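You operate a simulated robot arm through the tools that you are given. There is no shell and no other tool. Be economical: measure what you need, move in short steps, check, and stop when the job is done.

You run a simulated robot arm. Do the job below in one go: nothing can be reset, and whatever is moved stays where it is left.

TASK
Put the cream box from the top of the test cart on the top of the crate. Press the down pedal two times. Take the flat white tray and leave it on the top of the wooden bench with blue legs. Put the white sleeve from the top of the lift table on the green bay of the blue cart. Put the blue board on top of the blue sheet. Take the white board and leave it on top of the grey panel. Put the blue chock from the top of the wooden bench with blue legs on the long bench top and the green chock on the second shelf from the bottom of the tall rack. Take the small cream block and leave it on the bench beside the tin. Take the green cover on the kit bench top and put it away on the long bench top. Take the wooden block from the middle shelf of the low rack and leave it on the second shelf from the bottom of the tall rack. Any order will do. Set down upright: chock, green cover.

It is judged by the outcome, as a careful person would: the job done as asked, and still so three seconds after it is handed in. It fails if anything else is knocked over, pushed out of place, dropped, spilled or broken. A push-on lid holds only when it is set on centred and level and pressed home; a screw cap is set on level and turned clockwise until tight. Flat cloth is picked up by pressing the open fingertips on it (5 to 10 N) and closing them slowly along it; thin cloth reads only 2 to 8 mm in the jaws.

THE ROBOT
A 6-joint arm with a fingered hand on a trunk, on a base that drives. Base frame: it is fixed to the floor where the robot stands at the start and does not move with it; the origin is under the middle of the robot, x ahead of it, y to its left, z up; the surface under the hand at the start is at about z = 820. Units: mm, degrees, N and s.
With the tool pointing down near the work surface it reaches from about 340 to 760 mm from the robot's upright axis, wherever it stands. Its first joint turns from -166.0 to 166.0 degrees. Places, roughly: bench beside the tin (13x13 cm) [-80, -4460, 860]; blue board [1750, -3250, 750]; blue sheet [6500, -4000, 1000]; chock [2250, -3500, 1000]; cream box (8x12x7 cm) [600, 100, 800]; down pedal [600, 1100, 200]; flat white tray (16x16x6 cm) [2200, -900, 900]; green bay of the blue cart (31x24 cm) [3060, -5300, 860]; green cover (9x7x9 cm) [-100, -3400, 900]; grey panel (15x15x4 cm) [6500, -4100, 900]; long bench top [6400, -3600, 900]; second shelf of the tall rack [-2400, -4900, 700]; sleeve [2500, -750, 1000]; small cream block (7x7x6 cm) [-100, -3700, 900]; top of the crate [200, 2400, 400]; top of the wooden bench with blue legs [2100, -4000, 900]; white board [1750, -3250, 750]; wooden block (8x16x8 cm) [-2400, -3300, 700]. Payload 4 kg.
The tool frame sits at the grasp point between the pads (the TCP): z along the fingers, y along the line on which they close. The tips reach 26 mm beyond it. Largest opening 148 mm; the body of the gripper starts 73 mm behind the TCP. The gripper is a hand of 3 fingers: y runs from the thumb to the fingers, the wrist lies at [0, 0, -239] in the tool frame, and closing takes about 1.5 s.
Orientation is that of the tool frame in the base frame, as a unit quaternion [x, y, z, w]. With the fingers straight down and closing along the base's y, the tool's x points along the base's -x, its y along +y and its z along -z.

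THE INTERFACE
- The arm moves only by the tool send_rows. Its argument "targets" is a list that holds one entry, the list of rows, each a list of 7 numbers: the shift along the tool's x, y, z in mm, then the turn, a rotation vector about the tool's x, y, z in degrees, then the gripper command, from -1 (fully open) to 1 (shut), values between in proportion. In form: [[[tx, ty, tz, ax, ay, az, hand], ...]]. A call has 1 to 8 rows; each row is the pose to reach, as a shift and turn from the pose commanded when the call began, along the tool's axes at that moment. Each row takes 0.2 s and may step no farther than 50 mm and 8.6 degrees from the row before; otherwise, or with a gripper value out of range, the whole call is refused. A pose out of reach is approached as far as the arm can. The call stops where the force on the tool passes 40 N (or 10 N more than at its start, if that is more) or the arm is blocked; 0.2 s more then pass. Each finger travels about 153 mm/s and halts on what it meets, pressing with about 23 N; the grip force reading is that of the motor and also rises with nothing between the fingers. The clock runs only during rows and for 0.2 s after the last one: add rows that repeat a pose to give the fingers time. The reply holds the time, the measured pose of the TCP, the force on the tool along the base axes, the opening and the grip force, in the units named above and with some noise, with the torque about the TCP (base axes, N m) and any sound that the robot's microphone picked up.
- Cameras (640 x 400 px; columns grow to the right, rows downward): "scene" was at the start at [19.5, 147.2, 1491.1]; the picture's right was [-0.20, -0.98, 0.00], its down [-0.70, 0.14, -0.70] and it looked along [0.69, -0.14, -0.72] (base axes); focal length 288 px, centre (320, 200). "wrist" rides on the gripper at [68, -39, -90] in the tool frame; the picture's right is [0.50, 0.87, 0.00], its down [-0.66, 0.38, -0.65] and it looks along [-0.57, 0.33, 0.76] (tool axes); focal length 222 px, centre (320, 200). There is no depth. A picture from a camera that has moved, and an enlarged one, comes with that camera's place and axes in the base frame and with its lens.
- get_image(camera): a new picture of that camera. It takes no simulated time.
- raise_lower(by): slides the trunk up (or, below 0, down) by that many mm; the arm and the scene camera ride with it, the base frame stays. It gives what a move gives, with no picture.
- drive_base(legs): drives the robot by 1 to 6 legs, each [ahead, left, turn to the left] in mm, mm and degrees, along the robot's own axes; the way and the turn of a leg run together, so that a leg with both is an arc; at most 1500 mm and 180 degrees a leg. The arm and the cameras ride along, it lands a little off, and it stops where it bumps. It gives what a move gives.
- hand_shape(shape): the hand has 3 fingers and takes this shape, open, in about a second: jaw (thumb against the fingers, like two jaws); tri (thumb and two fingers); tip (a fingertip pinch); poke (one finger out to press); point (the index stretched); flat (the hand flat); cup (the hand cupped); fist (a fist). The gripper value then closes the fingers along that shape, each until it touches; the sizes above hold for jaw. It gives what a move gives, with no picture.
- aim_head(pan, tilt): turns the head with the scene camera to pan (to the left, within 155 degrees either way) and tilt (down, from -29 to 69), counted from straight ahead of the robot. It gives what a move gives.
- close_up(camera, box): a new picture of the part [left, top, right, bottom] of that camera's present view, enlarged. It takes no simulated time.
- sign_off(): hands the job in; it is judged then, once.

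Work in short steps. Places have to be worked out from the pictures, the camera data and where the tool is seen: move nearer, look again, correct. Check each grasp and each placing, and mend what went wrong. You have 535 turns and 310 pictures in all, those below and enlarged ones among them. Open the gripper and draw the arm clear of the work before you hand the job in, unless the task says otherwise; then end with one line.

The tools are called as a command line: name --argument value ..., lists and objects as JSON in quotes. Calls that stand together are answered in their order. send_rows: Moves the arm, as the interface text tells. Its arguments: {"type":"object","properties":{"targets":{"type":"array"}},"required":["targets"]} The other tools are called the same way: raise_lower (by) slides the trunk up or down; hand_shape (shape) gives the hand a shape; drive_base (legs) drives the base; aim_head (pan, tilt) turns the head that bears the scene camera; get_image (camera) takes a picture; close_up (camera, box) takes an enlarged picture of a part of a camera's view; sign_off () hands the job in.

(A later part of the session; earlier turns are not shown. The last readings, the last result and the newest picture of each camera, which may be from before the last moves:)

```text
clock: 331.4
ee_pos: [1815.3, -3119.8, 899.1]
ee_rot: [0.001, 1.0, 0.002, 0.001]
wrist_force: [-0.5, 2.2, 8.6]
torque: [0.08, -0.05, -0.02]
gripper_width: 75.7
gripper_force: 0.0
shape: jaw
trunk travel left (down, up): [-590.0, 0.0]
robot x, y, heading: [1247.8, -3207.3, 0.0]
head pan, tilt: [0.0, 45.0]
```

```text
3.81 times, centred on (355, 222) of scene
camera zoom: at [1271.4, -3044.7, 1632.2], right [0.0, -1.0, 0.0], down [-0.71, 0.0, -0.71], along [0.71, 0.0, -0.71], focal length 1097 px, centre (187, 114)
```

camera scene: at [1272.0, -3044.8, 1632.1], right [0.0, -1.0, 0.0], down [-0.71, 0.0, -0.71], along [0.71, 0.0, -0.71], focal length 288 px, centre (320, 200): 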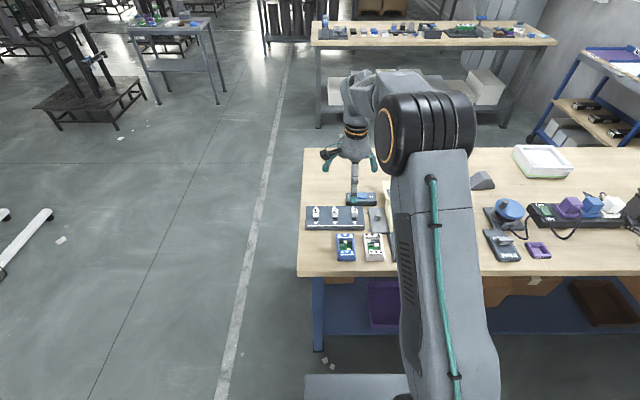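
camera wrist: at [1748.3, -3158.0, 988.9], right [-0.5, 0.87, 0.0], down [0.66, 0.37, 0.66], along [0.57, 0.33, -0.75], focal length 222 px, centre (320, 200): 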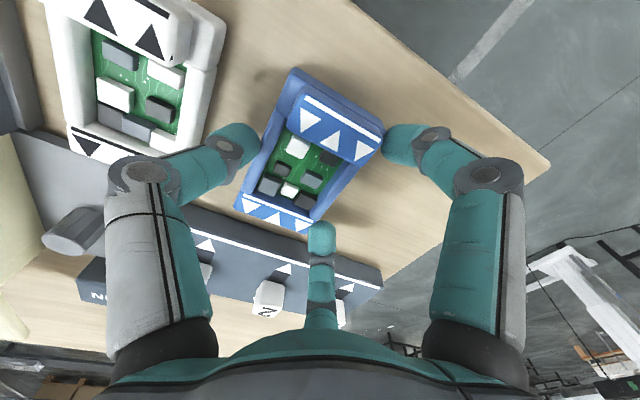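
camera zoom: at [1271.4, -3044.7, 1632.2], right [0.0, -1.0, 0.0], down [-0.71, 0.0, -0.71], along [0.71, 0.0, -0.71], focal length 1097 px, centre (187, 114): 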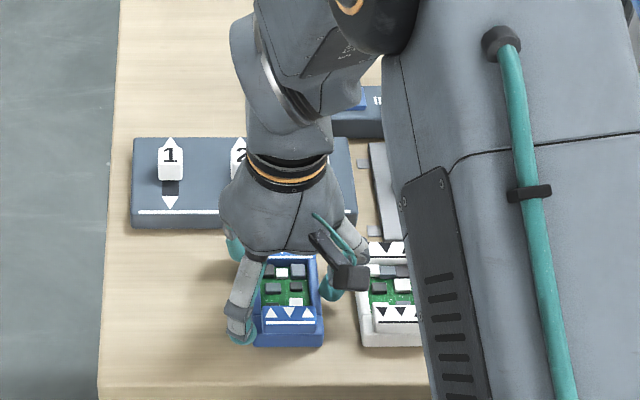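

Light contact with the bench; I raise 3 mm and close on the board.

send_rows --targets '[[[3, 0, -3, 0, 0, 0, 0], [3, 0, -3, 0, 0, 0, 0.1], [3, 0, -3, 0, 0, 0, 0.3], [3, 0, -3, 0, 0, 0, 0.6], [3, 0, -3, 0, 0, 0, 1], [3, 0, -3, 0, 0, 0, 1], [3, 0, -3, 0, 0, 0, 1], [3, 0, -3, 0, 0, 0, 1]]]'

get_image --camera "wrist"

```text
clock: 333.2
ee_pos: [1811.6, -3120.1, 902.7]
ee_rot: [0.001, 1.0, 0.003, 0.002]
wrist_force: [4.9, 6.3, 26.7]
torque: [-0.95, -0.15, 0.17]
gripper_width: 45.4
gripper_force: 22.8
shape: jaw
trunk travel left (down, up): [-590.0, 0.0]
robot x, y, heading: [1246.1, -3207.3, 0.0]
head pan, tilt: [0.0, 45.0]
```

```text
209 pictures are left
camera wrist: at [1745.2, -3158.1, 992.2], right [-0.5, 0.87, 0.0], down [0.65, 0.37, 0.66], along [0.57, 0.33, -0.75], focal length 222 px, centre (320, 200)
```

wrist: 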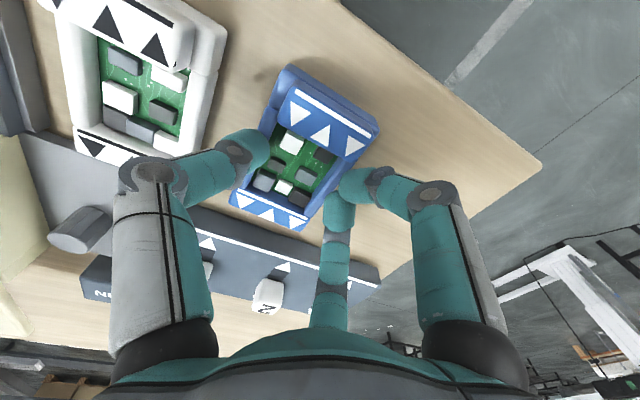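

The upward force suggests a finger is riding on something. I zoom before lifting.

close_up --camera "wrist" --box '[200, 50, 420, 240]'

close_up --camera "scene" --box '[325, 205, 405, 265]'

```text
2.11 times, centred on (310, 145) of wrist
camera zoom: at [1745.2, -3158.1, 992.2], right [-0.5, 0.87, 0.0], down [0.65, 0.37, 0.66], along [0.57, 0.33, -0.75], focal length 468 px, centre (341, 316)
```

zoom: 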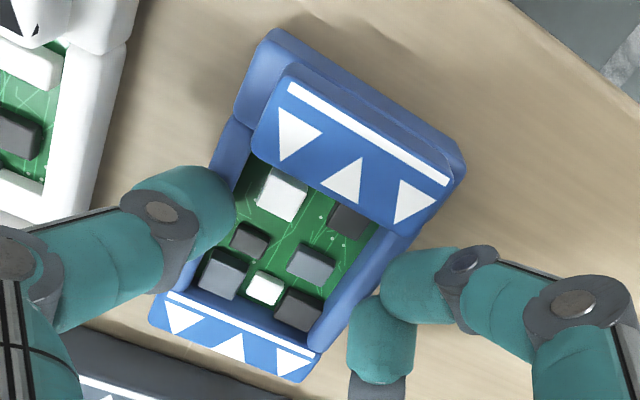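

```text
6.67 times, centred on (365, 235) of scene
camera zoom: at [1270.3, -3044.3, 1632.2], right [0.0, -1.0, 0.0], down [-0.71, 0.0, -0.71], along [0.71, 0.0, -0.71], focal length 1920 px, centre (20, -33)
```

zoom: 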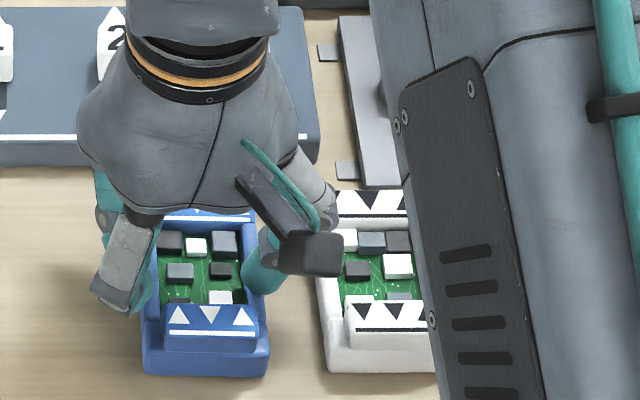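

The thumb seems to be riding on the board's rail, since the gap to the white board is too narrow. I drag the board 25 mm toward +y with this press to widen the gap.

send_rows --targets '[[[0, 6, 0, 0, 0, 0, 1], [0, 12, 0, 0, 0, 0, 1], [0, 18, 0, 0, 0, 0, 1], [0, 24, 0, 0, 0, 0, 1], [0, 28, 0, 0, 0, 0, 1]]]'

close_up --camera "wrist" --box '[180, 30, 440, 240]'

```text
clock: 334.4
ee_pos: [1810.9, -3092.4, 901.6]
ee_rot: [0.001, 1.0, 0.002, -0.002]
wrist_force: [0.3, 0.4, 0.0]
torque: [-0.01, 0.01, 0.01]
gripper_width: 30.3
gripper_force: 23.4
shape: jaw
trunk travel left (down, up): [-590.0, 0.0]
robot x, y, heading: [1249.0, -3210.4, -0.1]
head pan, tilt: [0.0, 45.0]
```

```text
1.90 times, centred on (310, 135) of wrist
camera zoom: at [1745.1, -3130.0, 991.0], right [-0.5, 0.87, 0.0], down [0.66, 0.37, 0.65], along [0.57, 0.33, -0.76], focal length 423 px, centre (339, 324)
```

zoom: 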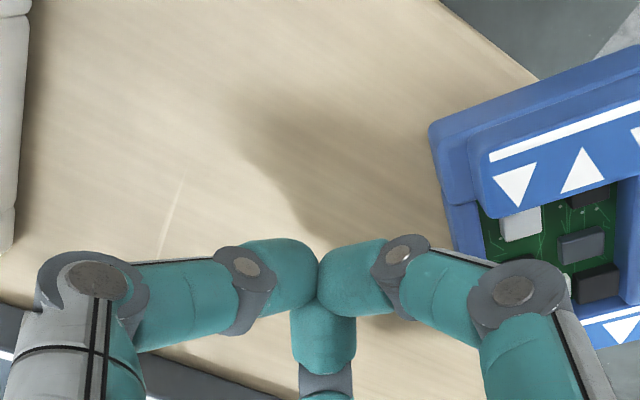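

The board slid farther to +y, clear of the white one. I rise and look where it lies.

send_rows --targets '[[[0, 0, -30, 0, 0, 0, 1], [0, 0, -70, 0, 0, 0, 1], [0, 0, -110, 0, 0, 0, 0.5]]]'

close_up --camera "scene" --box '[285, 180, 405, 275]'

get_image --camera "wrist"

```text
clock: 335.2
ee_pos: [1812.2, -3092.1, 1010.8]
ee_rot: [0.001, 1.0, 0.002, 0.001]
wrist_force: [-0.2, 0.5, 0.2]
torque: [-0.02, -0.03, -0.02]
gripper_width: 36.4
gripper_force: 0.0
shape: jaw
trunk travel left (down, up): [-590.0, 0.0]
robot x, y, heading: [1249.1, -3208.8, -0.1]
head pan, tilt: [0.0, 45.0]
```

```text
4.21 times, centred on (345, 228) of scene
camera zoom: at [1271.8, -3044.9, 1632.0], right [0.0, -1.0, 0.0], down [-0.71, 0.0, -0.71], along [0.71, 0.0, -0.71], focal length 1213 px, centre (215, 84)
```

zoom: 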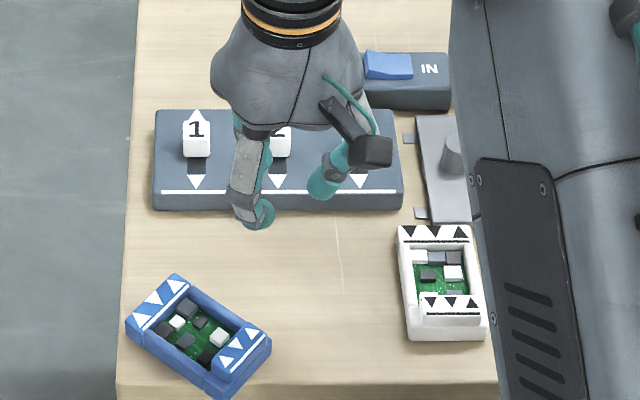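

```text
204 pictures are left
camera wrist: at [1744.9, -3130.7, 1100.8], right [-0.5, 0.87, 0.0], down [0.66, 0.37, 0.66], along [0.57, 0.33, -0.76], focal length 222 px, centre (320, 200)
```

wrist: 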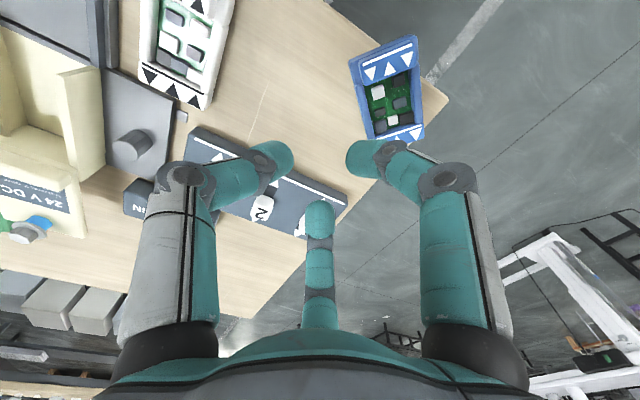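

The blue board now lies turned ~49° near the bench corner, centre about (1767,−3032). I turn the hand to match and hover over it.

send_rows --targets '[[[9, 11, 5, 0, 0, -8.3, 0.2], [18, 22, 10, 0, 0, -16.6, 0], [27, 33, 15, 0, 0, -24.9, -0.1], [36, 44, 20, 0, 0, -33.2, -0.1], [45, 55, 25, 0, 0, -41.5, -0.1], [52, 66, 30, 0, 0, -49.5, -0.1], [52, 66, 40, 0, 0, -49.5, -0.1]]]'

get_image --camera "wrist"

close_up --camera "scene" --box '[285, 180, 405, 275]'

```text
clock: 336.8
ee_pos: [1761.0, -3027.0, 972.8]
ee_rot: [-0.419, 0.908, 0.003, 0.001]
wrist_force: [0.3, 0.0, 0.4]
torque: [-0.01, -0.02, -0.01]
gripper_width: 80.6
gripper_force: 0.1
shape: jaw
trunk travel left (down, up): [-590.0, 0.0]
robot x, y, heading: [1249.0, -3205.9, 0.0]
head pan, tilt: [0.0, 45.0]
```

```text
203 pictures are left
camera wrist: at [1746.8, -3101.9, 1061.7], right [-0.98, 0.18, 0.0], down [0.14, 0.74, 0.66], along [0.12, 0.65, -0.75], focal length 222 px, centre (320, 200)
```

wrist: 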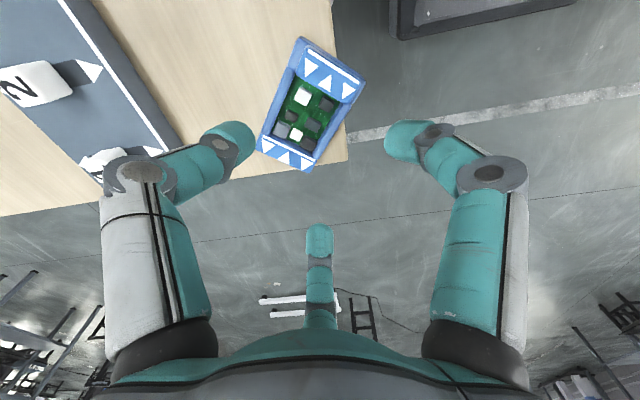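

```text
4.21 times, centred on (345, 228) of scene
camera zoom: at [1272.0, -3044.8, 1632.1], right [0.0, -1.0, 0.0], down [-0.71, 0.0, -0.71], along [0.71, 0.0, -0.71], focal length 1213 px, centre (215, 84)
```

zoom: 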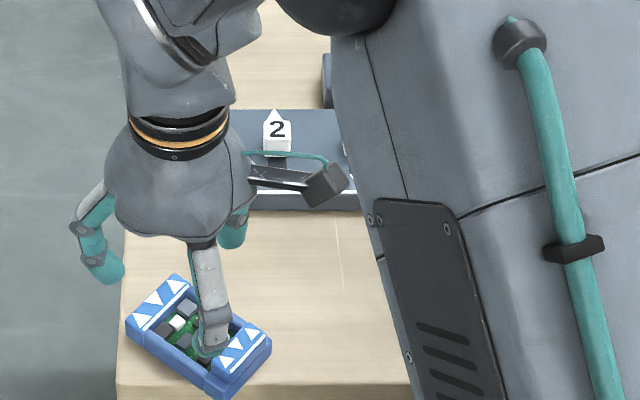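

Aligned with the board. I make a small correction, descend and close.

send_rows --targets '[[[4, -4, 25, 0, 0, 0, -0.1], [4, -4, 45, 0, 0, 0, -0.1], [4, -4, 60, 0, 0, 0, -0.1], [4, -4, 70, 0, 0, 0, -0.1]]]'

close_up --camera "wrist" --box '[180, 30, 460, 250]'

```text
clock: 337.8
ee_pos: [1761.2, -3030.0, 904.1]
ee_rot: [-0.418, 0.909, 0.002, 0.0]
wrist_force: [0.6, 0.1, 0.9]
torque: [0.0, 0.04, -0.02]
gripper_width: 81.2
gripper_force: 0.1
shape: jaw
trunk travel left (down, up): [-590.0, 0.0]
robot x, y, heading: [1252.3, -3206.5, -0.1]
head pan, tilt: [0.0, 45.0]
```

```text
1.82 times, centred on (320, 140) of wrist
camera zoom: at [1747.1, -3107.6, 991.4], right [-0.98, 0.18, 0.0], down [0.14, 0.74, 0.66], along [0.12, 0.65, -0.75], focal length 404 px, centre (320, 309)
```

zoom: 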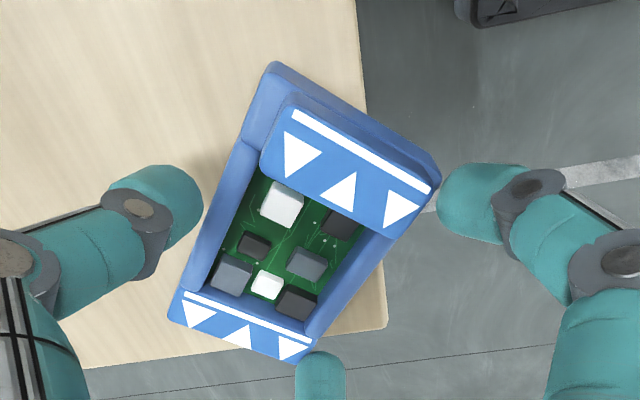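

Straddling well. I go 5 mm lower and close.

send_rows --targets '[[[0, 0, 5, 0, 0, 0, -0.1], [0, 0, 5, 0, 0, 0, 0.05], [0, 0, 5, 0, 0, 0, 0.2], [0, 0, 5, 0, 0, 0, 0.4], [0, 0, 5, 0, 0, 0, 0.7], [0, 0, 5, 0, 0, 0, 1], [0, 0, 5, 0, 0, 0, 1], [0, 0, 5, 0, 0, 0, 1]]]'

close_up --camera "wrist" --box '[180, 30, 460, 250]'

```text
clock: 339.6
ee_pos: [1761.0, -3030.7, 897.5]
ee_rot: [-0.418, 0.908, 0.001, 0.002]
wrist_force: [-0.7, 0.9, 11.4]
torque: [0.16, 0.14, 0.02]
gripper_width: 57.5
gripper_force: 22.8
shape: jaw
trunk travel left (down, up): [-590.0, 0.0]
robot x, y, heading: [1252.0, -3211.5, -0.3]
head pan, tilt: [0.0, 45.0]
```

```text
1.82 times, centred on (320, 140) of wrist
camera zoom: at [1746.9, -3107.6, 987.0], right [-0.98, 0.18, 0.0], down [0.14, 0.74, 0.66], along [0.12, 0.65, -0.75], focal length 404 px, centre (320, 309)
```

zoom: 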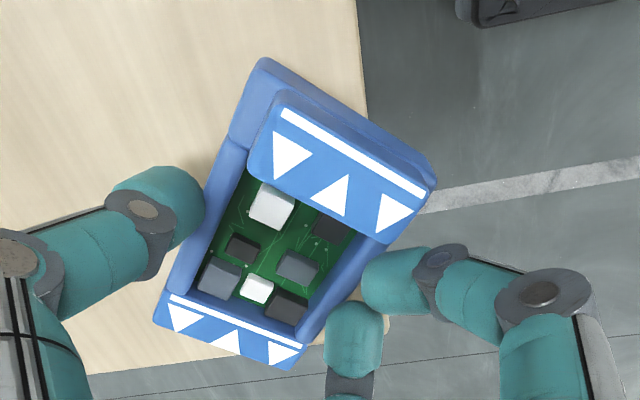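

Gripped at 57 mm across the board. I lift.

send_rows --targets '[[[0, 0, -6, 0, 0, 0, 1], [0, 0, -20, 0, 0, 0, 1], [0, 0, -45, 0, 0, 0, 1], [0, 0, -80, 0, 0, 0, 1], [0, 0, -120, 0, 0, 0, 1], [0, 0, -160, 0, 0, 0, 1], [0, 0, -200, 0, 0, 0, 1]]]'

get_image --camera "wrist"

get_image --camera "scene"

```text
clock: 341.2
ee_pos: [1761.0, -3030.5, 1098.2]
ee_rot: [-0.417, 0.909, 0.003, 0.0]
wrist_force: [0.0, 0.1, -1.5]
torque: [0.01, 0.01, -0.02]
gripper_width: 57.1
gripper_force: 23.6
shape: jaw
trunk travel left (down, up): [-590.0, 0.0]
robot x, y, heading: [1247.4, -3207.4, -0.0]
head pan, tilt: [0.0, 45.0]
```

```text
199 pictures are left
camera wrist: at [1747.3, -3107.4, 1186.9], right [-0.98, 0.18, 0.0], down [0.14, 0.74, 0.66], along [0.12, 0.65, -0.75], focal length 222 px, centre (320, 200)
```

wrist: 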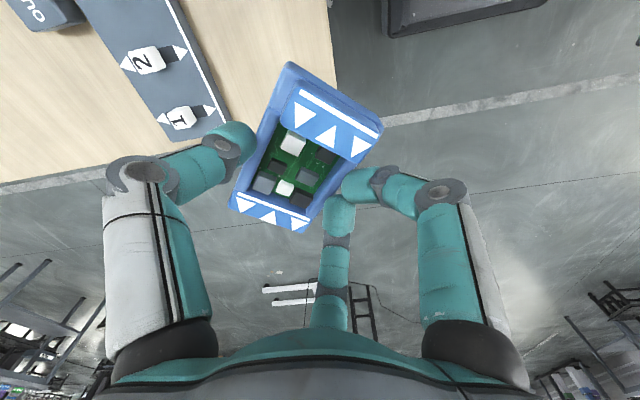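

```text
198 pictures are left
camera scene: at [1271.8, -3044.9, 1632.0], right [0.0, -1.0, 0.0], down [-0.71, 0.0, -0.71], along [0.71, 0.0, -0.71], focal length 288 px, centre (320, 200)
```

scene: 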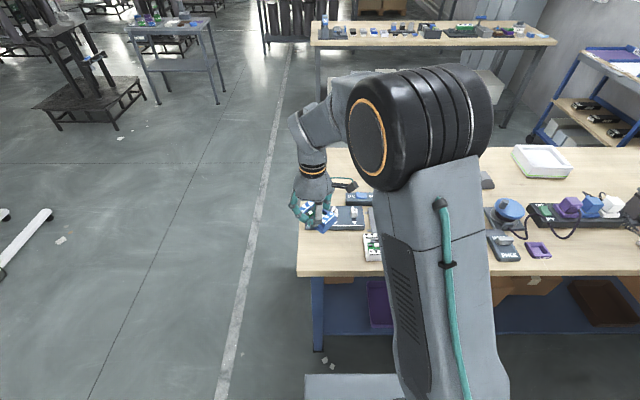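

Held level. I drive to the long bench at y≈−4000.

drive_base --legs '[[0, 880, 0], [1500, 0, 0], [1500, 0, 0], [1230, 0, 0], [0, -1500, 0], [0, -170, 0]]'

get_image --camera "scene"

```text
clock: 373.8
ee_pos: [5978.1, -3873.3, 1096.8]
ee_rot: [-0.414, 0.91, 0.004, 0.001]
wrist_force: [0.4, -0.7, -1.0]
torque: [0.02, 0.0, 0.01]
gripper_width: 57.1
gripper_force: 23.0
shape: jaw
trunk travel left (down, up): [-590.0, 0.0]
robot x, y, heading: [5467.7, -4044.4, -0.8]
head pan, tilt: [0.0, 45.0]
```

```text
197 pictures are left
camera scene: at [5490.1, -3883.2, 1632.1], right [-0.01, -1.0, 0.0], down [-0.71, 0.01, -0.71], along [0.71, -0.01, -0.71], focal length 288 px, centre (320, 200)
```

scene: 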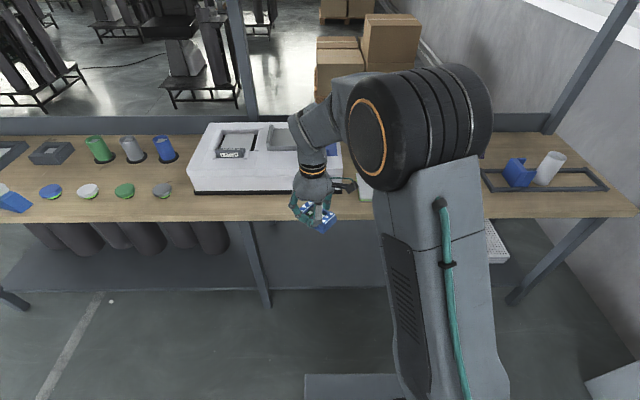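

The arm hides the target area; I strafe right 450 to see it left of the arm.

drive_base --legs '[[0, -450, 0.8]]'

get_image --camera "scene"

close_up --camera "scene" --box '[20, 100, 320, 240]'

```text
clock: 376.6
ee_pos: [5975.7, -4318.5, 1097.4]
ee_rot: [-0.421, 0.907, 0.002, 0.001]
wrist_force: [1.0, -0.4, -1.1]
torque: [0.03, 0.01, -0.01]
gripper_width: 57.3
gripper_force: 23.0
shape: jaw
trunk travel left (down, up): [-590.0, 0.0]
robot x, y, heading: [5462.3, -4497.3, 0.2]
head pan, tilt: [0.0, 45.0]
```

```text
196 pictures are left
camera scene: at [5486.4, -4334.1, 1632.1], right [0.0, -1.0, 0.0], down [-0.71, 0.0, -0.71], along [0.71, 0.0, -0.71], focal length 288 px, centre (320, 200)
```

scene: 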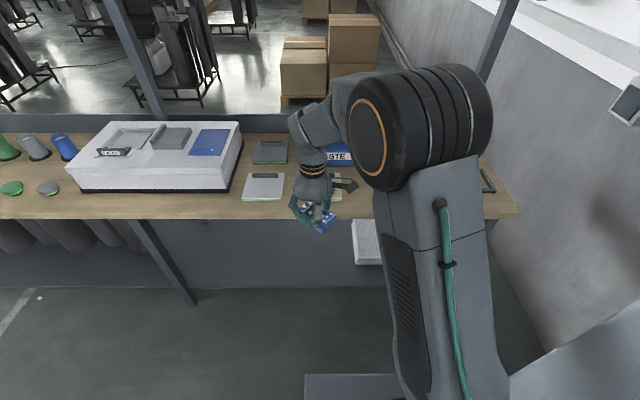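

```text
2.13 times, centred on (170, 170) of scene
camera zoom: at [5486.4, -4334.1, 1632.1], right [0.0, -1.0, 0.0], down [-0.71, 0.0, -0.71], along [0.71, 0.0, -0.71], focal length 615 px, centre (640, 264)
```

zoom: 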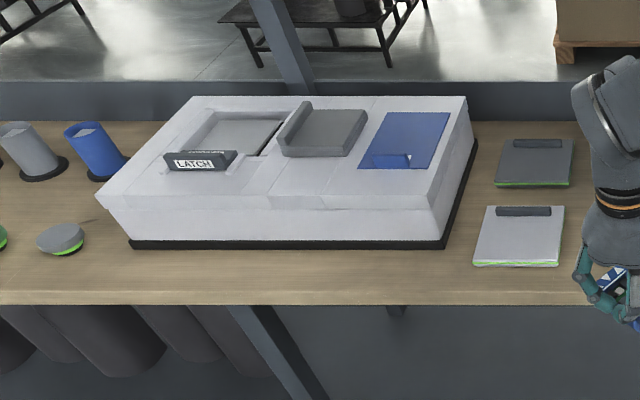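

Found: the blue sheet lies on the fixture's right top, around (6465,−3903,985); the dark grey panel is at about (6491,−4126). I zoom for details.

close_up --camera "scene" --box '[140, 110, 300, 210]'

```text
4.00 times, centred on (220, 160) of scene
camera zoom: at [5486.4, -4334.1, 1632.1], right [0.0, -1.0, 0.0], down [-0.71, 0.0, -0.71], along [0.71, 0.0, -0.71], focal length 1152 px, centre (720, 360)
```

zoom: 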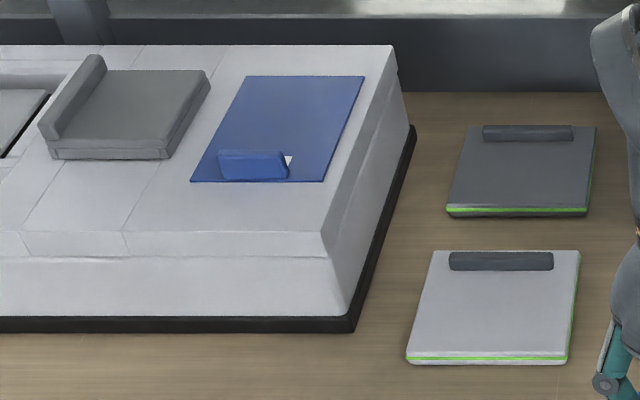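

The sheet has a small handle at its near end; its far part, centred near (6490,−3903), is free. I square the hand (board's long side along x) and drive in front of it.

send_rows --targets '[[[0, 0, 0, 0, 0, 8.3, 1], [0, 0, 0, 0, 0, 16.6, 1], [0, 0, 0, 0, 0, 24.9, 1], [0, 0, 0, 0, 0, 33.2, 1], [0, 0, 0, 0, 0, 41.5, 1], [0, 0, 0, 0, 0, 49.8, 1]]]'

drive_base --legs '[[0, 540, 0], [300, 0, 0]]'

get_image --camera "wrist"

get_image --camera "scene"

```text
clock: 378.0
ee_pos: [5974.7, -4317.3, 1097.1]
ee_rot: [0.002, 1.0, 0.002, 0.0]
wrist_force: [0.3, -0.2, -1.7]
torque: [0.03, 0.02, -0.01]
gripper_width: 57.3
gripper_force: 23.7
shape: jaw
trunk travel left (down, up): [-590.0, 0.0]
robot x, y, heading: [5466.3, -4498.1, 0.1]
head pan, tilt: [0.0, 45.0]
```

```text
clock: 382.7
ee_pos: [6272.5, -3775.1, 1097.5]
ee_rot: [0.003, 1.0, 0.002, -0.001]
wrist_force: [0.4, 0.0, -1.1]
torque: [0.03, 0.01, 0.01]
gripper_width: 56.9
gripper_force: 22.9
shape: jaw
trunk travel left (down, up): [-590.0, 0.0]
robot x, y, heading: [5762.7, -3953.0, 0.1]
head pan, tilt: [0.0, 45.0]
```

```text
193 pictures are left
camera wrist: at [6206.1, -3813.8, 1186.4], right [-0.5, 0.87, 0.0], down [0.66, 0.37, 0.65], along [0.57, 0.33, -0.76], focal length 222 px, centre (320, 200)
```

wrist: 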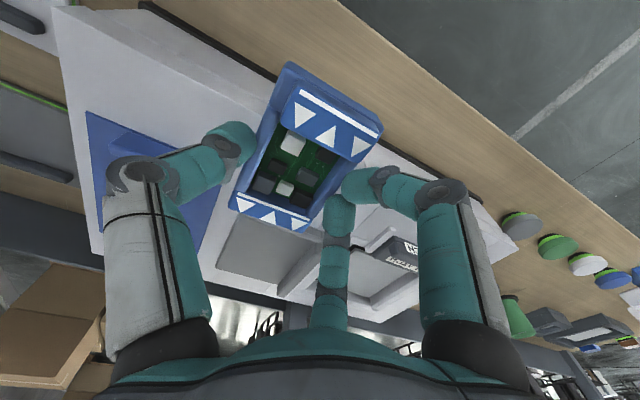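

```text
192 pictures are left
camera scene: at [5784.1, -3790.8, 1632.0], right [0.0, -1.0, 0.0], down [-0.71, 0.0, -0.71], along [0.71, 0.0, -0.71], focal length 288 px, centre (320, 200)
```

scene: 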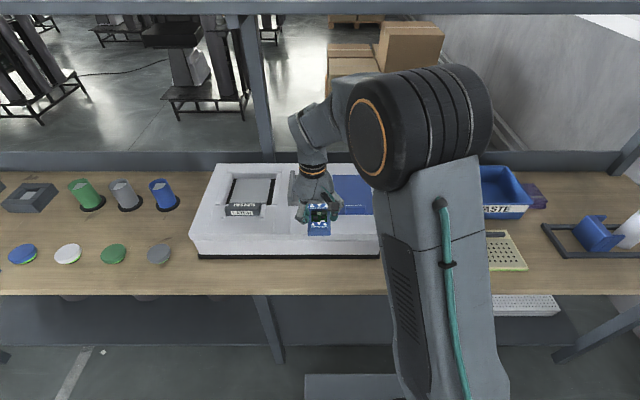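

Position of the sheet confirmed from the wrist view too. I move over the free part at (6490,−3903).

send_rows --targets '[[[-36, -20, 0, 0, 0, 0, 1], [-72, -40, 0, 0, 0, 0, 1], [-108, -60, 0, 0, 0, 0, 1], [-144, -80, 0, 0, 0, 0, 1], [-180, -100, 0, 0, 0, 0, 1], [-218, -119, 0, 0, 0, 0, 1], [-218, -119, 25, 0, 0, 0, 1]]]'

get_image --camera "wrist"

close_up --camera "scene" --box '[260, 120, 420, 270]'

```text
clock: 384.3
ee_pos: [6490.6, -3896.4, 1071.8]
ee_rot: [0.002, 1.0, 0.002, -0.001]
wrist_force: [-0.1, 0.5, -1.1]
torque: [0.03, -0.01, 0.02]
gripper_width: 56.8
gripper_force: 22.8
shape: jaw
trunk travel left (down, up): [-590.0, 0.0]
robot x, y, heading: [5762.0, -3951.9, 0.3]
head pan, tilt: [0.0, 45.0]
```

```text
191 pictures are left
camera wrist: at [6423.3, -3934.5, 1160.3], right [-0.5, 0.87, 0.0], down [0.66, 0.37, 0.65], along [0.57, 0.33, -0.76], focal length 222 px, centre (320, 200)
```

wrist: 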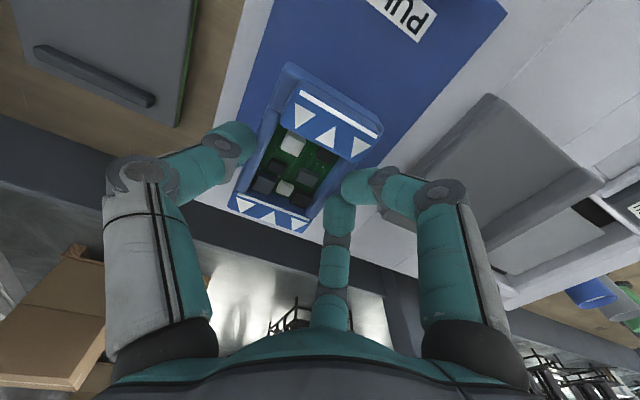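

```text
2.67 times, centred on (340, 195) of scene
camera zoom: at [5783.8, -3791.0, 1632.1], right [0.0, -1.0, 0.0], down [-0.71, 0.0, -0.71], along [0.71, 0.0, -0.71], focal length 768 px, centre (267, 213)
```

zoom: 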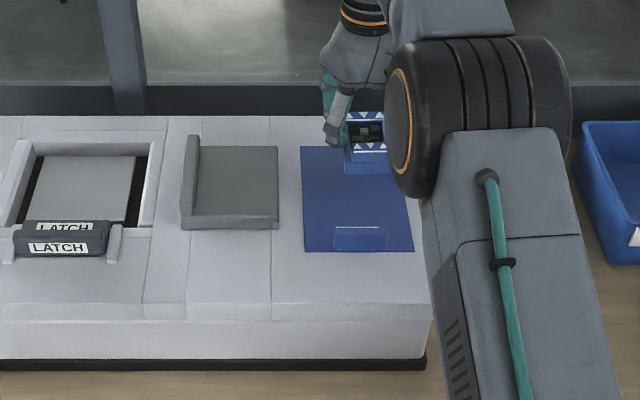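

Over the far half of the sheet. I shift 8 mm nearer and descend slowly.

send_rows --targets '[[[8, 0, 15, 0, 0, 0, 1], [8, 0, 28, 0, 0, 0, 1], [8, 0, 36, 0, 0, 0, 1], [8, 0, 43, 0, 0, 0, 1], [8, 0, 49, 0, 0, 0, 1], [8, 0, 55, 0, 0, 0, 1], [8, 0, 60, 0, 0, 0, 1], [8, 0, 65, 0, 0, 0, 1]]]'

get_image --camera "wrist"

```text
clock: 385.8
ee_pos: [6484.2, -3895.8, 1024.4]
ee_rot: [0.001, 1.0, 0.002, 0.008]
wrist_force: [-2.3, 1.2, 22.2]
torque: [-0.17, 0.02, -0.01]
gripper_width: 57.5
gripper_force: 22.6
shape: jaw
trunk travel left (down, up): [-590.0, 0.0]
robot x, y, heading: [5762.8, -3954.8, 0.1]
head pan, tilt: [0.0, 45.0]
stopped in row 7: the force on the tool passed its limit at 45 N (the readings are from after the stop); the commanded pose is now the measured one
```

```text
189 pictures are left
camera wrist: at [6415.8, -3933.3, 1112.4], right [-0.5, 0.87, 0.0], down [0.64, 0.37, 0.67], along [0.58, 0.33, -0.75], focal length 222 px, centre (320, 200)
```

wrist: 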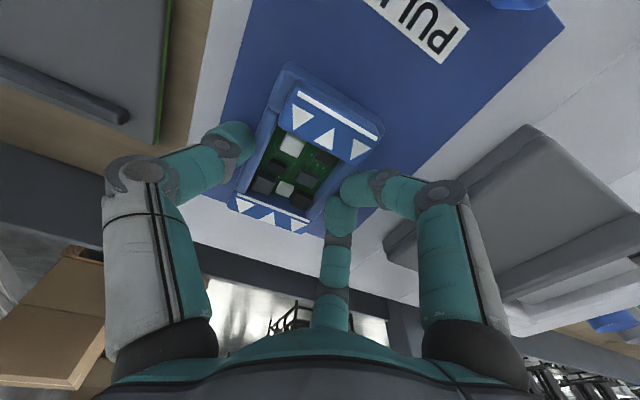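

Board rests on the sheet. I open a little and rise.

send_rows --targets '[[[0, 0, -1, 0, 0, 0, 0.15], [0, 0, -1, 0, 0, 0, 0.05], [0, 0, -1, 0, 0, 0, -0.1], [0, 0, -1, 0, 0, 0, -0.1], [0, 0, -1, 0, 0, 0, -0.1]]]'

send_rows --targets '[[[0, 0, -15, 0, 0, 0, -0.1], [0, 0, -40, 0, 0, 0, -0.1], [0, 0, -70, 0, 0, 0, -0.1], [10, 0, -90, 0, 0, 0, -0.1], [40, 0, -100, 0, 0, 0, -0.3], [80, 0, -100, 0, 0, 0, -0.6], [120, 0, -100, 0, 0, 0, -1], [165, 0, -100, 0, 0, 0, -1]]]'

close_up --camera "scene" --box '[260, 120, 420, 270]'

get_image --camera "wrist"

```text
clock: 387.0
ee_pos: [6484.5, -3894.5, 1021.2]
ee_rot: [0.001, 1.0, 0.002, 0.005]
wrist_force: [0.2, -0.2, -0.1]
torque: [0.0, 0.02, 0.02]
gripper_width: 81.6
gripper_force: 0.0
shape: jaw
trunk travel left (down, up): [-590.0, 0.0]
robot x, y, heading: [5765.6, -3957.8, -0.1]
head pan, tilt: [0.0, 45.0]
```

```text
clock: 388.8
ee_pos: [6316.9, -3895.4, 1120.2]
ee_rot: [0.0, 1.0, 0.001, 0.005]
wrist_force: [0.1, 0.7, 0.3]
torque: [0.0, -0.01, -0.02]
gripper_width: 147.9
gripper_force: 0.1
shape: jaw
trunk travel left (down, up): [-590.0, 0.0]
robot x, y, heading: [5765.4, -3957.2, 0.2]
head pan, tilt: [0.0, 45.0]
```

```text
2.67 times, centred on (340, 195) of scene
camera zoom: at [5782.8, -3790.9, 1632.0], right [0.0, -1.0, 0.0], down [-0.71, 0.0, -0.71], along [0.71, 0.0, -0.71], focal length 768 px, centre (267, 213)
```

zoom: 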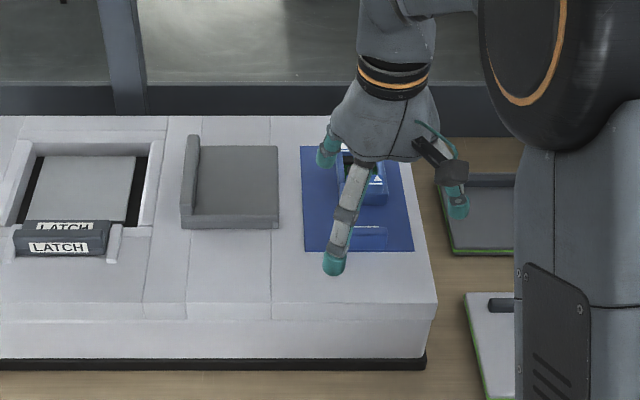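

```text
187 pictures are left
camera wrist: at [6249.6, -3933.6, 1208.6], right [-0.5, 0.87, 0.0], down [0.65, 0.37, 0.66], along [0.58, 0.33, -0.75], focal length 222 px, centre (320, 200)
```

wrist: 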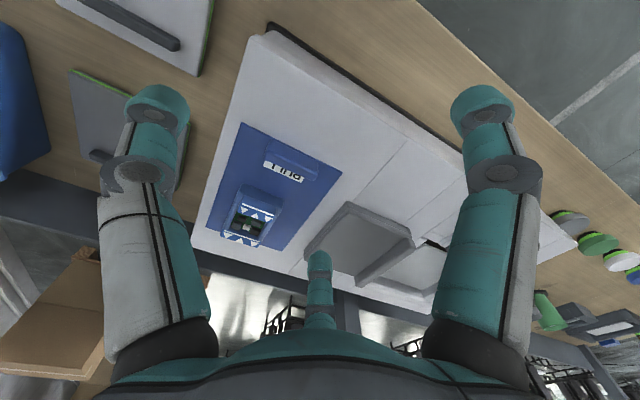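

The blue board lies fully on the blue sheet. I drive back (reversing) to fetch the white board.

drive_base --legs '[[-300, 0, 0], [0, 1500, 0], [0, 130, 0], [-1500, 0, 0], [-1500, 0, 0], [-1216, 0, 0]]'

drive_base --legs '[[0, -850, 0]]'

get_image --camera "scene"

get_image --camera "wrist"

```text
clock: 418.5
ee_pos: [1798.3, -2298.3, 1119.4]
ee_rot: [0.004, 1.0, 0.003, 0.005]
wrist_force: [0.5, 0.5, 0.3]
torque: [-0.01, 0.0, 0.03]
gripper_width: 147.9
gripper_force: 0.0
shape: jaw
trunk travel left (down, up): [-590.0, 0.0]
robot x, y, heading: [1240.2, -2356.0, -0.1]
head pan, tilt: [0.0, 45.0]
```

```text
clock: 423.1
ee_pos: [1800.2, -3151.5, 1121.2]
ee_rot: [0.0, 1.0, 0.003, 0.005]
wrist_force: [0.5, 0.5, 0.2]
torque: [-0.04, 0.0, 0.04]
gripper_width: 147.6
gripper_force: 0.1
shape: jaw
trunk travel left (down, up): [-590.0, 0.0]
robot x, y, heading: [1242.4, -3212.9, 0.1]
head pan, tilt: [0.0, 45.0]
```

```text
186 pictures are left
camera scene: at [1263.7, -3048.1, 1632.1], right [0.0, -1.0, 0.0], down [-0.71, 0.0, -0.71], along [0.71, 0.0, -0.71], focal length 288 px, centre (320, 200)
```

scene: 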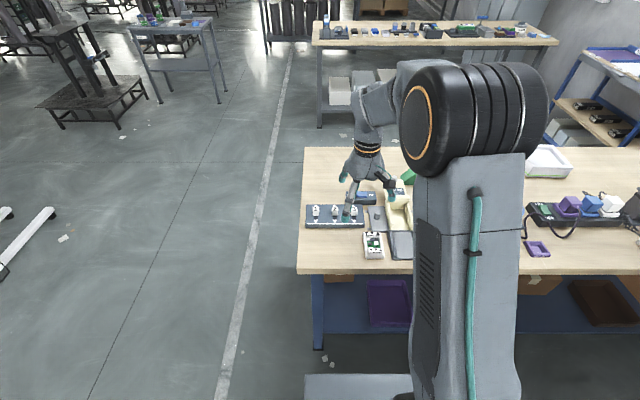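

```text
185 pictures are left
camera wrist: at [1731.2, -3189.9, 1208.6], right [-0.5, 0.87, 0.0], down [0.65, 0.37, 0.66], along [0.57, 0.33, -0.75], focal length 222 px, centre (320, 200)
```

wrist: 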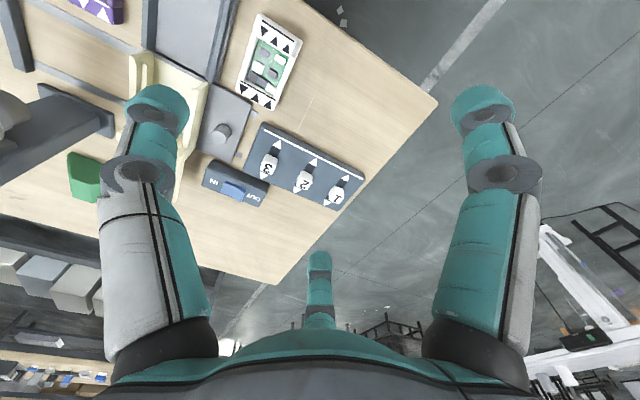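

I zoom on the white board and its neighbours to measure the gap on its −y side.

close_up --camera "wrist" --box '[180, 0, 340, 130]'

close_up --camera "scene" --box '[340, 190, 430, 275]'

```text
3.08 times, centred on (260, 65) of wrist
camera zoom: at [1731.2, -3189.9, 1208.6], right [-0.5, 0.87, 0.0], down [0.65, 0.37, 0.66], along [0.57, 0.33, -0.75], focal length 684 px, centre (505, 615)
```

zoom: 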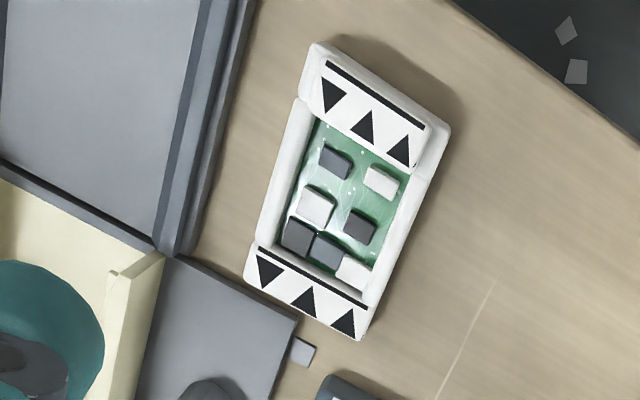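

```text
4.71 times, centred on (385, 232) of scene
camera zoom: at [1263.7, -3048.1, 1632.1], right [0.0, -1.0, 0.0], down [-0.71, 0.0, -0.71], along [0.71, 0.0, -0.71], focal length 1356 px, centre (14, 47)
```

zoom: 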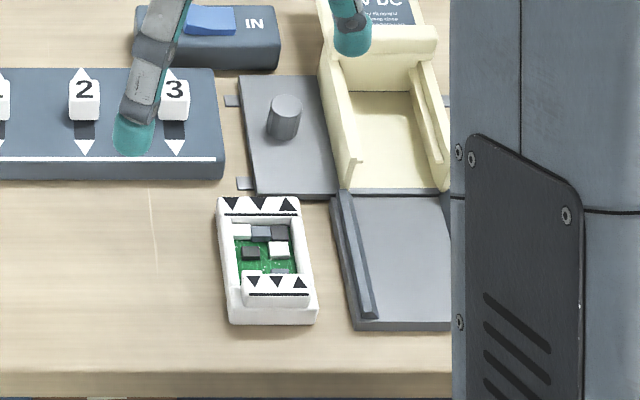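

The −y gap is only 20–26 mm. I'll use the poke shape to press lightly on the board's near end block (1780,−3219) and drag the board about 60 mm to +y into free space.

hand_shape --shape "poke"

send_rows --targets '[[[5, -15, 25, 0, 0, 0, -1], [10, -30, 55, 0, 0, 0, -1], [15, -45, 90, 0, 0, 0, -1], [20, -60, 125, 0, 0, 0, -1], [20, -68, 155, 0, 0, 0, -1], [20, -68, 175, 0, 0, 0, -1]]]'

get_image --camera "wrist"

close_up --camera "scene" --box '[330, 190, 430, 275]'

```text
clock: 424.0
ee_pos: [1798.4, -3151.4, 1120.4]
ee_rot: [0.0, 1.0, 0.002, 0.004]
wrist_force: [-0.3, 0.1, 0.1]
torque: [-0.03, 0.02, 0.04]
gripper_width: 0.0
gripper_force: 0.1
shape: poke
trunk travel left (down, up): [-590.0, 0.0]
robot x, y, heading: [1238.7, -3208.2, 0.3]
head pan, tilt: [0.0, 45.0]
```

```text
clock: 425.4
ee_pos: [1780.9, -3218.9, 943.7]
ee_rot: [0.0, 1.0, 0.003, 0.005]
wrist_force: [-0.1, 0.3, 0.1]
torque: [0.0, 0.02, -0.01]
gripper_width: 0.0
gripper_force: 0.0
shape: poke
trunk travel left (down, up): [-590.0, 0.0]
robot x, y, heading: [1240.8, -3209.9, 0.2]
head pan, tilt: [0.0, 45.0]
```

```text
182 pictures are left
camera wrist: at [1713.2, -3257.1, 1032.3], right [-0.5, 0.87, 0.0], down [0.65, 0.37, 0.66], along [0.57, 0.33, -0.75], focal length 222 px, centre (320, 200)
```

wrist: 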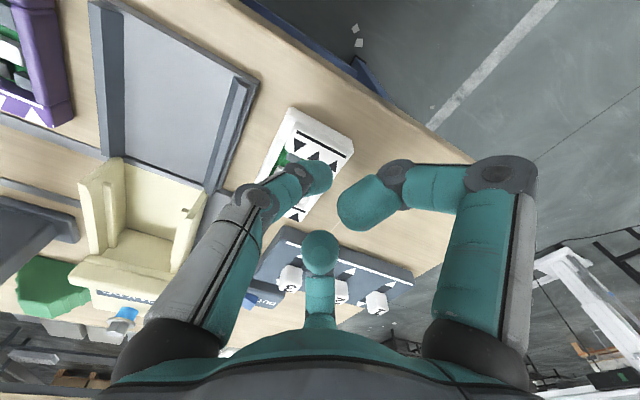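

```text
4.71 times, centred on (380, 232) of scene
camera zoom: at [1263.9, -3047.9, 1632.1], right [0.0, -1.0, 0.0], down [-0.71, 0.0, -0.71], along [0.71, 0.0, -0.71], focal length 1356 px, centre (38, 47)
```

zoom: 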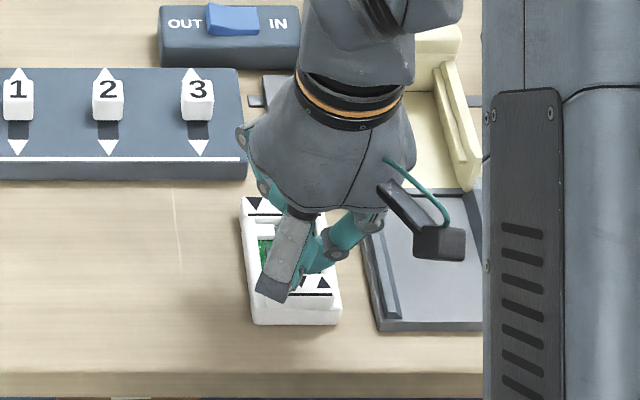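

Over the near block. I lower until light contact.

send_rows --targets '[[[0, 0, 10, 0, 0, 0, -1], [0, 0, 16, 0, 0, 0, -1], [0, 0, 20, 0, 0, 0, -1], [0, 0, 24, 0, 0, 0, -1]]]'

```text
clock: 426.4
ee_pos: [1781.6, -3218.8, 922.5]
ee_rot: [0.0, 1.0, 0.002, 0.006]
wrist_force: [-1.1, -1.8, 10.8]
torque: [-0.03, 0.04, -0.05]
gripper_width: 0.0
gripper_force: 0.0
shape: poke
trunk travel left (down, up): [-590.0, 0.0]
robot x, y, heading: [1242.4, -3209.8, 0.0]
head pan, tilt: [0.0, 45.0]
```

11 N of contact; I drag toward +y at this height.

send_rows --targets '[[[0, 6, 1, 0, 0, 0, -1], [0, 14, 1, 0, 0, 0, -1], [0, 22, 1, 0, 0, 0, -1], [0, 30, 1, 0, 0, 0, -1], [0, 38, 1, 0, 0, 0, -1], [0, 46, 1, 0, 0, 0, -1], [0, 54, 1, 0, 0, 0, -1]]]'

close_up --camera "scene" --box '[310, 190, 430, 275]'

```text
clock: 428.0
ee_pos: [1781.1, -3164.8, 919.5]
ee_rot: [0.001, 1.0, 0.002, 0.005]
wrist_force: [-0.4, 0.7, 0.6]
torque: [0.03, 0.03, 0.0]
gripper_width: 0.0
gripper_force: 0.1
shape: poke
trunk travel left (down, up): [-590.0, 0.0]
robot x, y, heading: [1243.5, -3208.3, 0.2]
head pan, tilt: [0.0, 45.0]
```

```text
4.71 times, centred on (370, 232) of scene
camera zoom: at [1263.7, -3047.8, 1632.0], right [0.0, -1.0, 0.0], down [-0.71, 0.0, -0.71], along [0.71, 0.0, -0.71], focal length 1356 px, centre (85, 47)
```

zoom: 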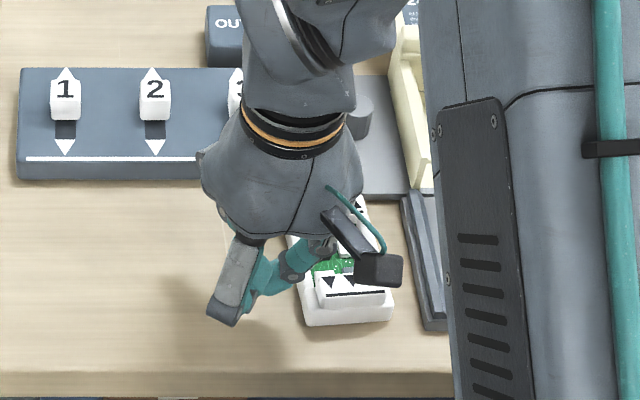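

The finger slipped off; the board moved only a little. I try the direct grasp instead, placing the thumb precisely in the gap: jaw shape, hover and inspect.

send_rows --targets '[[[0, 0, -30, 0, 0, 0, -1], [-10, -18, -60, 0, 0, 0, -1], [-19, -36, -80, 0, 0, 0, -1]]]'

hand_shape --shape "jaw"

send_rows --targets '[[[0, 0, 10, 0, 0, 0, -0.5], [0, 0, 30, 0, 0, 0, 0], [0, 0, 50, 0, 0, 0, 0], [0, 0, 62, 0, 0, 0, 0]]]'

close_up --camera "wrist" --box '[160, 40, 460, 260]'

close_up --camera "scene" --box '[320, 190, 430, 275]'

```text
clock: 428.8
ee_pos: [1798.9, -3201.6, 1000.2]
ee_rot: [0.0, 1.0, 0.003, 0.005]
wrist_force: [0.0, -0.2, 0.1]
torque: [-0.03, 0.02, 0.01]
gripper_width: 0.0
gripper_force: 0.1
shape: poke
trunk travel left (down, up): [-590.0, 0.0]
robot x, y, heading: [1243.9, -3209.2, 0.3]
head pan, tilt: [0.0, 45.0]
```

```text
clock: 429.7
ee_pos: [1798.6, -3200.4, 999.7]
ee_rot: [0.0, 1.0, 0.002, 0.005]
wrist_force: [0.0, 0.1, 0.6]
torque: [-0.02, -0.01, -0.01]
gripper_width: 148.0
gripper_force: 0.0
shape: jaw
trunk travel left (down, up): [-590.0, 0.0]
robot x, y, heading: [1239.4, -3213.2, 0.1]
head pan, tilt: [0.0, 45.0]
```

```text
clock: 430.7
ee_pos: [1800.0, -3199.1, 938.4]
ee_rot: [0.001, 1.0, 0.002, 0.005]
wrist_force: [-0.1, 0.7, 0.1]
torque: [-0.01, 0.02, -0.01]
gripper_width: 74.3
gripper_force: 0.1
shape: jaw
trunk travel left (down, up): [-590.0, 0.0]
robot x, y, heading: [1246.2, -3210.0, 0.1]
head pan, tilt: [0.0, 45.0]
```

```text
1.82 times, centred on (310, 150) of wrist
camera zoom: at [1732.0, -3238.7, 1025.6], right [-0.5, 0.87, 0.0], down [0.65, 0.37, 0.66], along [0.57, 0.33, -0.75], focal length 404 px, centre (338, 291)
```

zoom: 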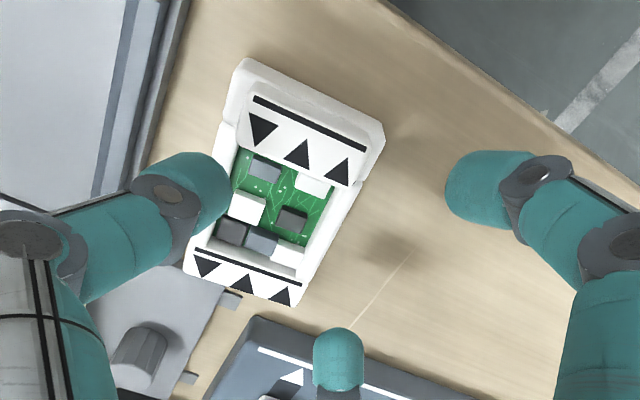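

```text
4.71 times, centred on (375, 232) of scene
camera zoom: at [1263.9, -3047.9, 1632.1], right [0.0, -1.0, 0.0], down [-0.71, 0.0, -0.71], along [0.71, 0.0, -0.71], focal length 1356 px, centre (61, 47)
```

zoom: 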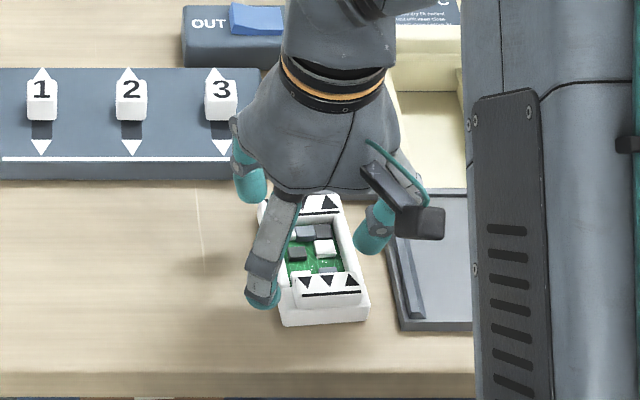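

Measured: gap centre is y≈−3261; I widen to ~95 mm and put TCP at (1795,−3202), going partway down to verify.

send_rows --targets '[[[5, -3, 5, 0, 0, 0, -0.15], [5, -3, 10, 0, 0, 0, -0.28], [5, -3, 16, 0, 0, 0, -0.28], [5, -3, 20, 0, 0, 0, -0.28]]]'

close_up --camera "wrist" --box '[160, 40, 460, 260]'

close_up --camera "scene" --box '[330, 195, 430, 275]'

```text
clock: 431.7
ee_pos: [1793.4, -3203.3, 918.0]
ee_rot: [0.001, 1.0, 0.003, 0.005]
wrist_force: [-0.6, 1.2, -0.1]
torque: [0.0, 0.02, 0.01]
gripper_width: 93.7
gripper_force: 0.1
shape: jaw
trunk travel left (down, up): [-590.0, 0.0]
robot x, y, heading: [1240.9, -3210.0, 0.1]
head pan, tilt: [0.0, 45.0]
```

```text
1.82 times, centred on (310, 150) of wrist
camera zoom: at [1727.2, -3242.1, 1005.8], right [-0.5, 0.87, 0.0], down [0.65, 0.37, 0.66], along [0.57, 0.33, -0.75], focal length 404 px, centre (338, 291)
```

zoom: 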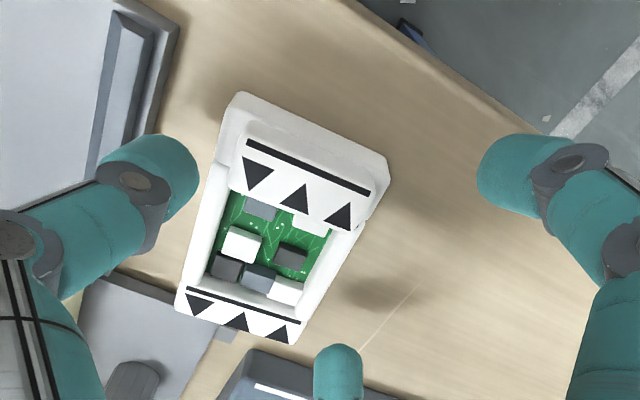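

```text
5.00 times, centred on (380, 235) of scene
camera zoom: at [1263.8, -3047.9, 1632.1], right [0.0, -1.0, 0.0], down [-0.71, 0.0, -0.71], along [0.71, 0.0, -0.71], focal length 1440 px, centre (20, 25)
```

zoom: 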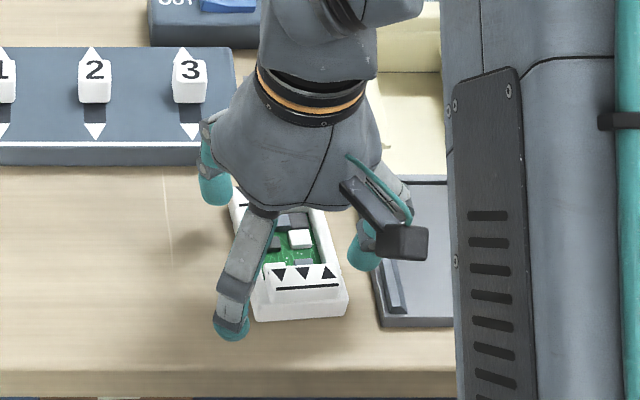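

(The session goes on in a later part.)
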